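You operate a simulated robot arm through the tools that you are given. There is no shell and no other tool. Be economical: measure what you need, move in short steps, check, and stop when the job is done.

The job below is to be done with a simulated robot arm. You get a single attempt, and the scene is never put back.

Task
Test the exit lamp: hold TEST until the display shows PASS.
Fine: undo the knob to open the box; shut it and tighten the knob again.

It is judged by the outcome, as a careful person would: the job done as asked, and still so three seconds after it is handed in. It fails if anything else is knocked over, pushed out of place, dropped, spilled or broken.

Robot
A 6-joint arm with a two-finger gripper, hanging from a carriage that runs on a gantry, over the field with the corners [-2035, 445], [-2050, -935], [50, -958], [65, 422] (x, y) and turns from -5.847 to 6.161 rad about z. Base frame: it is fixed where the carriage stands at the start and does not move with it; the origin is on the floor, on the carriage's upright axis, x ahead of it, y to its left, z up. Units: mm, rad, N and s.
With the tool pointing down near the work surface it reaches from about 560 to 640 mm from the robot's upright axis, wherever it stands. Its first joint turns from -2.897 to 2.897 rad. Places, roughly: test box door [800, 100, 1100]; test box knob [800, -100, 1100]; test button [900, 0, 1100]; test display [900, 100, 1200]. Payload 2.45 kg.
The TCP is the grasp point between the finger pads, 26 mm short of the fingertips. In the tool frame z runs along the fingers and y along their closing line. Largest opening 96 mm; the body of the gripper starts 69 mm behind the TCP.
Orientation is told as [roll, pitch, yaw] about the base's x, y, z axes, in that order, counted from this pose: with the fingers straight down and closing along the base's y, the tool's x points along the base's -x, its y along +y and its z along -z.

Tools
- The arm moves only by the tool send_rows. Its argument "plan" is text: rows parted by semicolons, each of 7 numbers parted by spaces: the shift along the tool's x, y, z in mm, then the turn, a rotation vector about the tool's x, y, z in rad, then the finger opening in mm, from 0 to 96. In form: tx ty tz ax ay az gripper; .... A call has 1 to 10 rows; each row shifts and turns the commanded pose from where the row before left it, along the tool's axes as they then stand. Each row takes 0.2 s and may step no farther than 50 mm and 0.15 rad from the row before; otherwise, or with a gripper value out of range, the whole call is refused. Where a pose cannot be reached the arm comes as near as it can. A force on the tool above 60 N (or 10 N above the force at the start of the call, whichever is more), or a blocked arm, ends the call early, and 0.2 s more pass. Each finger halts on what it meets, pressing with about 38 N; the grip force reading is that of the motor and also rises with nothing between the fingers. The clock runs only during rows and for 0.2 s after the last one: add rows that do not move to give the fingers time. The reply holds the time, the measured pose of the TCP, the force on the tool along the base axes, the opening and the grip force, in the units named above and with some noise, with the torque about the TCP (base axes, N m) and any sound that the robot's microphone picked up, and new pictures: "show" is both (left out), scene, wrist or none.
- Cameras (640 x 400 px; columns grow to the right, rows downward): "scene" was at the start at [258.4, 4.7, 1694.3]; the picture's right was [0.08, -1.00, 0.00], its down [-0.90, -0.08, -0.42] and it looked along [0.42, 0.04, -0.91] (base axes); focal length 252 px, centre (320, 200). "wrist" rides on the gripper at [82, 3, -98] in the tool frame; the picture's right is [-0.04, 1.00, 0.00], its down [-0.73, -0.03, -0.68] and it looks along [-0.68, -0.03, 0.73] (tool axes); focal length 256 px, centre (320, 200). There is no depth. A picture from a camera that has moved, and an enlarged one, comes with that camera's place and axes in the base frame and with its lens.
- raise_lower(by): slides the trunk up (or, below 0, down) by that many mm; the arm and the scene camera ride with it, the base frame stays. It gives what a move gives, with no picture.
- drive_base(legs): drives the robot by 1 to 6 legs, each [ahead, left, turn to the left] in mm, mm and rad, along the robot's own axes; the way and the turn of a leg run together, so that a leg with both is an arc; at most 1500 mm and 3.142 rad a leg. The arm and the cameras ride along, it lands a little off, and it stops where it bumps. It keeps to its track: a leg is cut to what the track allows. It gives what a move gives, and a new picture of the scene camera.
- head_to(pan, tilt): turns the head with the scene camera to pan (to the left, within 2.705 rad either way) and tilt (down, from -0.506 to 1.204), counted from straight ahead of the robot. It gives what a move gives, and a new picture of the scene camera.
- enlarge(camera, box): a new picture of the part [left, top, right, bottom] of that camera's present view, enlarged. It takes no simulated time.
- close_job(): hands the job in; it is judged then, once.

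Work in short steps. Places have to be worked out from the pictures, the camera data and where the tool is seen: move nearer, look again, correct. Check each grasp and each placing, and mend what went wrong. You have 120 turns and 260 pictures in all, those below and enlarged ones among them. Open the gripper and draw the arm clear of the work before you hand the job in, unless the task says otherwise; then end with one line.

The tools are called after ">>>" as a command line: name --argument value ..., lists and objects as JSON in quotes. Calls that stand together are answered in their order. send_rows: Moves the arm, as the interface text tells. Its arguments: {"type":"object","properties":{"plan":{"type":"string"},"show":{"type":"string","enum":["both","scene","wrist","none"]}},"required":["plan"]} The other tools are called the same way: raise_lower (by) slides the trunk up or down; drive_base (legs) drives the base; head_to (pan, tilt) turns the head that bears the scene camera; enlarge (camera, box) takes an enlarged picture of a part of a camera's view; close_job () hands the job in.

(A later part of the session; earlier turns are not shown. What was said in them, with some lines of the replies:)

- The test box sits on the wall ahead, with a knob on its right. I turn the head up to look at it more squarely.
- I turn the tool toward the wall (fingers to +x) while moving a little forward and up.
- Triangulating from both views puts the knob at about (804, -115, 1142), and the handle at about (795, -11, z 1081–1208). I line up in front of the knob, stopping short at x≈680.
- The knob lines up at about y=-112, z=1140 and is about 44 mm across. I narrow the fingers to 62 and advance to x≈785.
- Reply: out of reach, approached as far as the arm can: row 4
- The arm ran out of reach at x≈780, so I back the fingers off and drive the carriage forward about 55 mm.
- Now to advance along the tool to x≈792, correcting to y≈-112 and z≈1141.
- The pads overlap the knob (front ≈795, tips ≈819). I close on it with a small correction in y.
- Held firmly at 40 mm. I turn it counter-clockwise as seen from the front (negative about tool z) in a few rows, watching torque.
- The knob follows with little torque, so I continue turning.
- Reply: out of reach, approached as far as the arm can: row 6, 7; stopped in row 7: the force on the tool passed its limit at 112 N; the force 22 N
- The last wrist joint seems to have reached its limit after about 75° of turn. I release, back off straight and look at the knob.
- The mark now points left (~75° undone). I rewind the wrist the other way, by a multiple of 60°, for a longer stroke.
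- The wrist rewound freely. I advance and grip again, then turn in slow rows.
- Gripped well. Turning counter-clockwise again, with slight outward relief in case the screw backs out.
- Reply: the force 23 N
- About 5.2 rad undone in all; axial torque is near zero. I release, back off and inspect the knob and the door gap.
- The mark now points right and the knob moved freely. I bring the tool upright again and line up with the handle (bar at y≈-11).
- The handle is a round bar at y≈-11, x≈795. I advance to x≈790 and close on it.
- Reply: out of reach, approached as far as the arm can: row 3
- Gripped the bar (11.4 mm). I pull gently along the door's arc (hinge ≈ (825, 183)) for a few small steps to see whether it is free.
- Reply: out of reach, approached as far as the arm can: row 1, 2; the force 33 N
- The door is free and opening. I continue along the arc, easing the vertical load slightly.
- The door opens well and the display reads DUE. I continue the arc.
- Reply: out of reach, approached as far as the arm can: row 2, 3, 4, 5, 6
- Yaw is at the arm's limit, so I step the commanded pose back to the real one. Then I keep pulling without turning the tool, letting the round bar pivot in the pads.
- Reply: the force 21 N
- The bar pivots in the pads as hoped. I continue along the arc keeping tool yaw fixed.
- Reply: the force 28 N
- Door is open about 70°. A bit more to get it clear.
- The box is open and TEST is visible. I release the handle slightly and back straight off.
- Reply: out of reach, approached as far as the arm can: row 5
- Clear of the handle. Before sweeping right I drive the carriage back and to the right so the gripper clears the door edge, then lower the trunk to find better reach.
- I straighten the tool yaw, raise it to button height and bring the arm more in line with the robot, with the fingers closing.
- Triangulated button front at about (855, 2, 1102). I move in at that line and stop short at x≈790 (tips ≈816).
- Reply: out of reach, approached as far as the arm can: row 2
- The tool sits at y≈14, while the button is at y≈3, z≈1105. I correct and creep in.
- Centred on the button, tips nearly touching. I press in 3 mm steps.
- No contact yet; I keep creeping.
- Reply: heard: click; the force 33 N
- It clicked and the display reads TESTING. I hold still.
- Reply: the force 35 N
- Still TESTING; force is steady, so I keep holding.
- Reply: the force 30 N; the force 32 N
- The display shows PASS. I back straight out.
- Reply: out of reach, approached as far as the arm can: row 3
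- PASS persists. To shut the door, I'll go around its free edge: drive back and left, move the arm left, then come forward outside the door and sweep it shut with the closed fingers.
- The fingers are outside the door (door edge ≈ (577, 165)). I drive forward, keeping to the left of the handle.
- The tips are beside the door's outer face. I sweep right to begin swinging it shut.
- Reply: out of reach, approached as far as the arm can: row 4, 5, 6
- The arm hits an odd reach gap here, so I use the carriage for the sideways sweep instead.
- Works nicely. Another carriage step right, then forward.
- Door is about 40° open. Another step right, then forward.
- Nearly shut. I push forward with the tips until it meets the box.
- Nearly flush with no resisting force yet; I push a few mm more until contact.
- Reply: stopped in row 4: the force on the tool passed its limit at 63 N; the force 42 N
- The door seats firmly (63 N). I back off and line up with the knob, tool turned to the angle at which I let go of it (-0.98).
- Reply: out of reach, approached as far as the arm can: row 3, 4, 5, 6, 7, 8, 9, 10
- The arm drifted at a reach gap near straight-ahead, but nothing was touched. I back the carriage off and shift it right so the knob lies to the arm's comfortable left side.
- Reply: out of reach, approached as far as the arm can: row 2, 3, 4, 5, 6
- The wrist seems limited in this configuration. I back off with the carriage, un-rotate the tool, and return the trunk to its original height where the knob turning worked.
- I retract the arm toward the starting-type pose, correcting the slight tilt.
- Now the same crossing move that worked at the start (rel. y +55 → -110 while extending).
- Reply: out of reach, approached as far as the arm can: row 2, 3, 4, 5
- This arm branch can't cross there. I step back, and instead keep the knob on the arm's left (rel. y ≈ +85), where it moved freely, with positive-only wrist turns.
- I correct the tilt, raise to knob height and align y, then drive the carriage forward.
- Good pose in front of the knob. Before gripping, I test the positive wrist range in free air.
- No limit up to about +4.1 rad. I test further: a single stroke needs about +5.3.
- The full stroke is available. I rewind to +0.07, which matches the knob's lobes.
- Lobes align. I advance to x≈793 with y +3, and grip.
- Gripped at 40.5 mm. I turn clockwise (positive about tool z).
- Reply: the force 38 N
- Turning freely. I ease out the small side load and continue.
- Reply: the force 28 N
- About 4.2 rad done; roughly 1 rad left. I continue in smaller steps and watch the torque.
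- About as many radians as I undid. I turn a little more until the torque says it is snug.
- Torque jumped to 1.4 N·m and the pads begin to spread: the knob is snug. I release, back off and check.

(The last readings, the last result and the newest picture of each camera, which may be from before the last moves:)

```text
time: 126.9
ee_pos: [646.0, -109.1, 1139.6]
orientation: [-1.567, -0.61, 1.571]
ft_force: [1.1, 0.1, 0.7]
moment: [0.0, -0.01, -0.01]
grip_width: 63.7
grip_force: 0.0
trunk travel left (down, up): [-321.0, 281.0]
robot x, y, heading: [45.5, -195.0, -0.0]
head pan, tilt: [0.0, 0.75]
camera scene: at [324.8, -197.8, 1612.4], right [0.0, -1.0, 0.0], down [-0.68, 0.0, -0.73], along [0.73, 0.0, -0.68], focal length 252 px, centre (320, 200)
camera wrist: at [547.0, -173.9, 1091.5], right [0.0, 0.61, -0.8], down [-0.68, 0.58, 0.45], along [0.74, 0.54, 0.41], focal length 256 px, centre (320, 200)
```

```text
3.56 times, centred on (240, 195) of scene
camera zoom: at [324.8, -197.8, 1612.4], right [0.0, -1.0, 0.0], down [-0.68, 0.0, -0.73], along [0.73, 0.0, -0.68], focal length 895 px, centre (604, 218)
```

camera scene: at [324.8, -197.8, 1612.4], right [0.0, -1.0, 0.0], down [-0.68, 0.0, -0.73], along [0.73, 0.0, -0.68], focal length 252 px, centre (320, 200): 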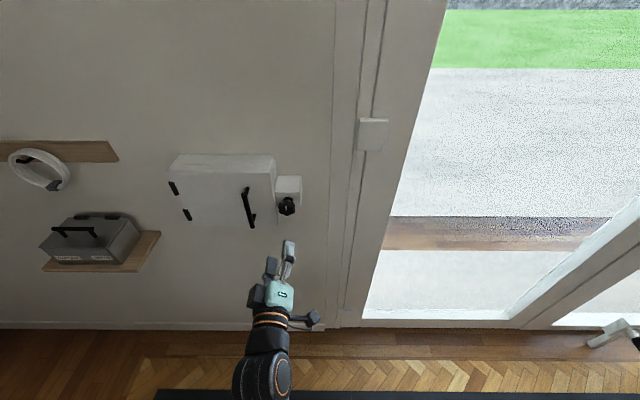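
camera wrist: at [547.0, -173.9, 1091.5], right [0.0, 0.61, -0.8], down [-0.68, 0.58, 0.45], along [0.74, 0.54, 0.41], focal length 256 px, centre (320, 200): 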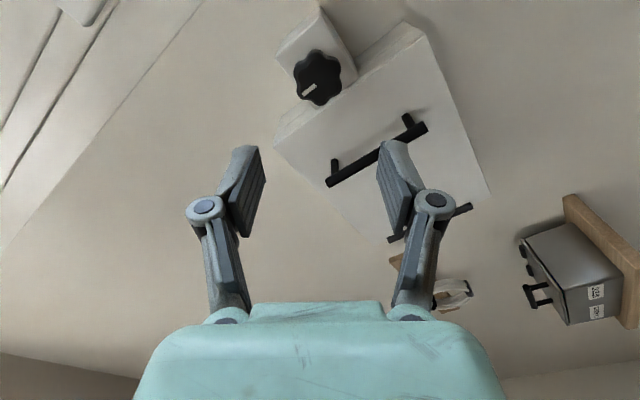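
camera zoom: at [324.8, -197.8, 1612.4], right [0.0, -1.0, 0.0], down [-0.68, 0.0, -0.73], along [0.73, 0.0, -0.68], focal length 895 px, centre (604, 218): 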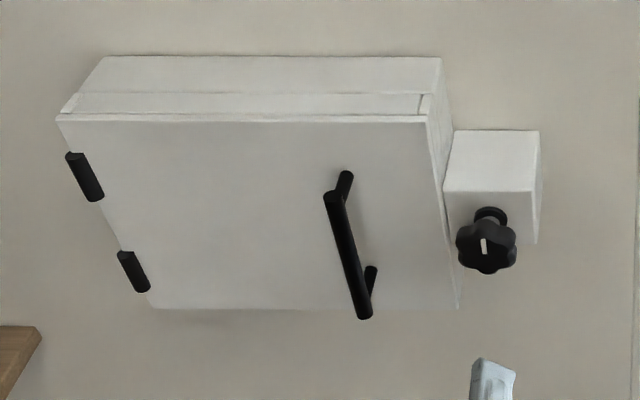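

The knob mark is upright again as at the start and the door is shut flush. I draw the arm further clear.

>>> drive_base --legs '[[-200, 0, 0]]'

>>> enlarge --camera "scene" --box '[150, 80, 350, 230]'

```text
time: 128.5
ee_pos: [445.9, -105.9, 1138.6]
orientation: [-1.568, -0.612, 1.573]
ft_force: [-0.3, 0.4, -0.5]
moment: [0.01, 0.03, 0.01]
grip_width: 64.1
grip_force: 0.0
trunk travel left (down, up): [-321.0, 281.0]
robot x, y, heading: [-155.5, -194.8, 0.006]
head pan, tilt: [0.0, 0.75]
camera scene: at [125.6, -196.4, 1612.4], right [0.0, -1.0, 0.0], down [-0.68, 0.0, -0.73], along [0.73, 0.0, -0.68], focal length 252 px, centre (320, 200)
```

scene: 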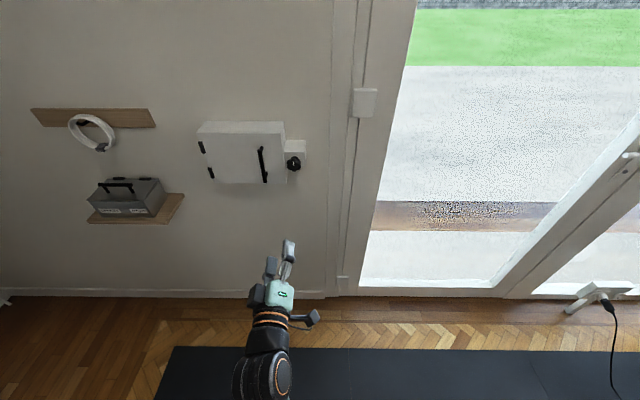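

```text
2.67 times, centred on (250, 155) of scene
camera zoom: at [125.6, -196.4, 1612.4], right [0.0, -1.0, 0.0], down [-0.68, 0.0, -0.73], along [0.73, 0.0, -0.68], focal length 672 px, centre (507, 320)
```

zoom: 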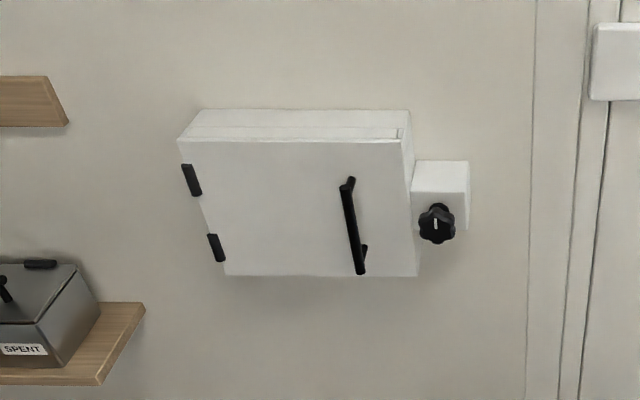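

Everything is in order: the display showed PASS, the door is shut, the knob is tight and the arm is clear. I hand the job in.

>>> close_job

```text
The job is handed in.
```

I held TEST until the exit lamp display showed PASS, then shut the box and tightened the knob back to its original upright mark; the gripper is open, the arm is clear, and I saw nothing else moved or damaged.
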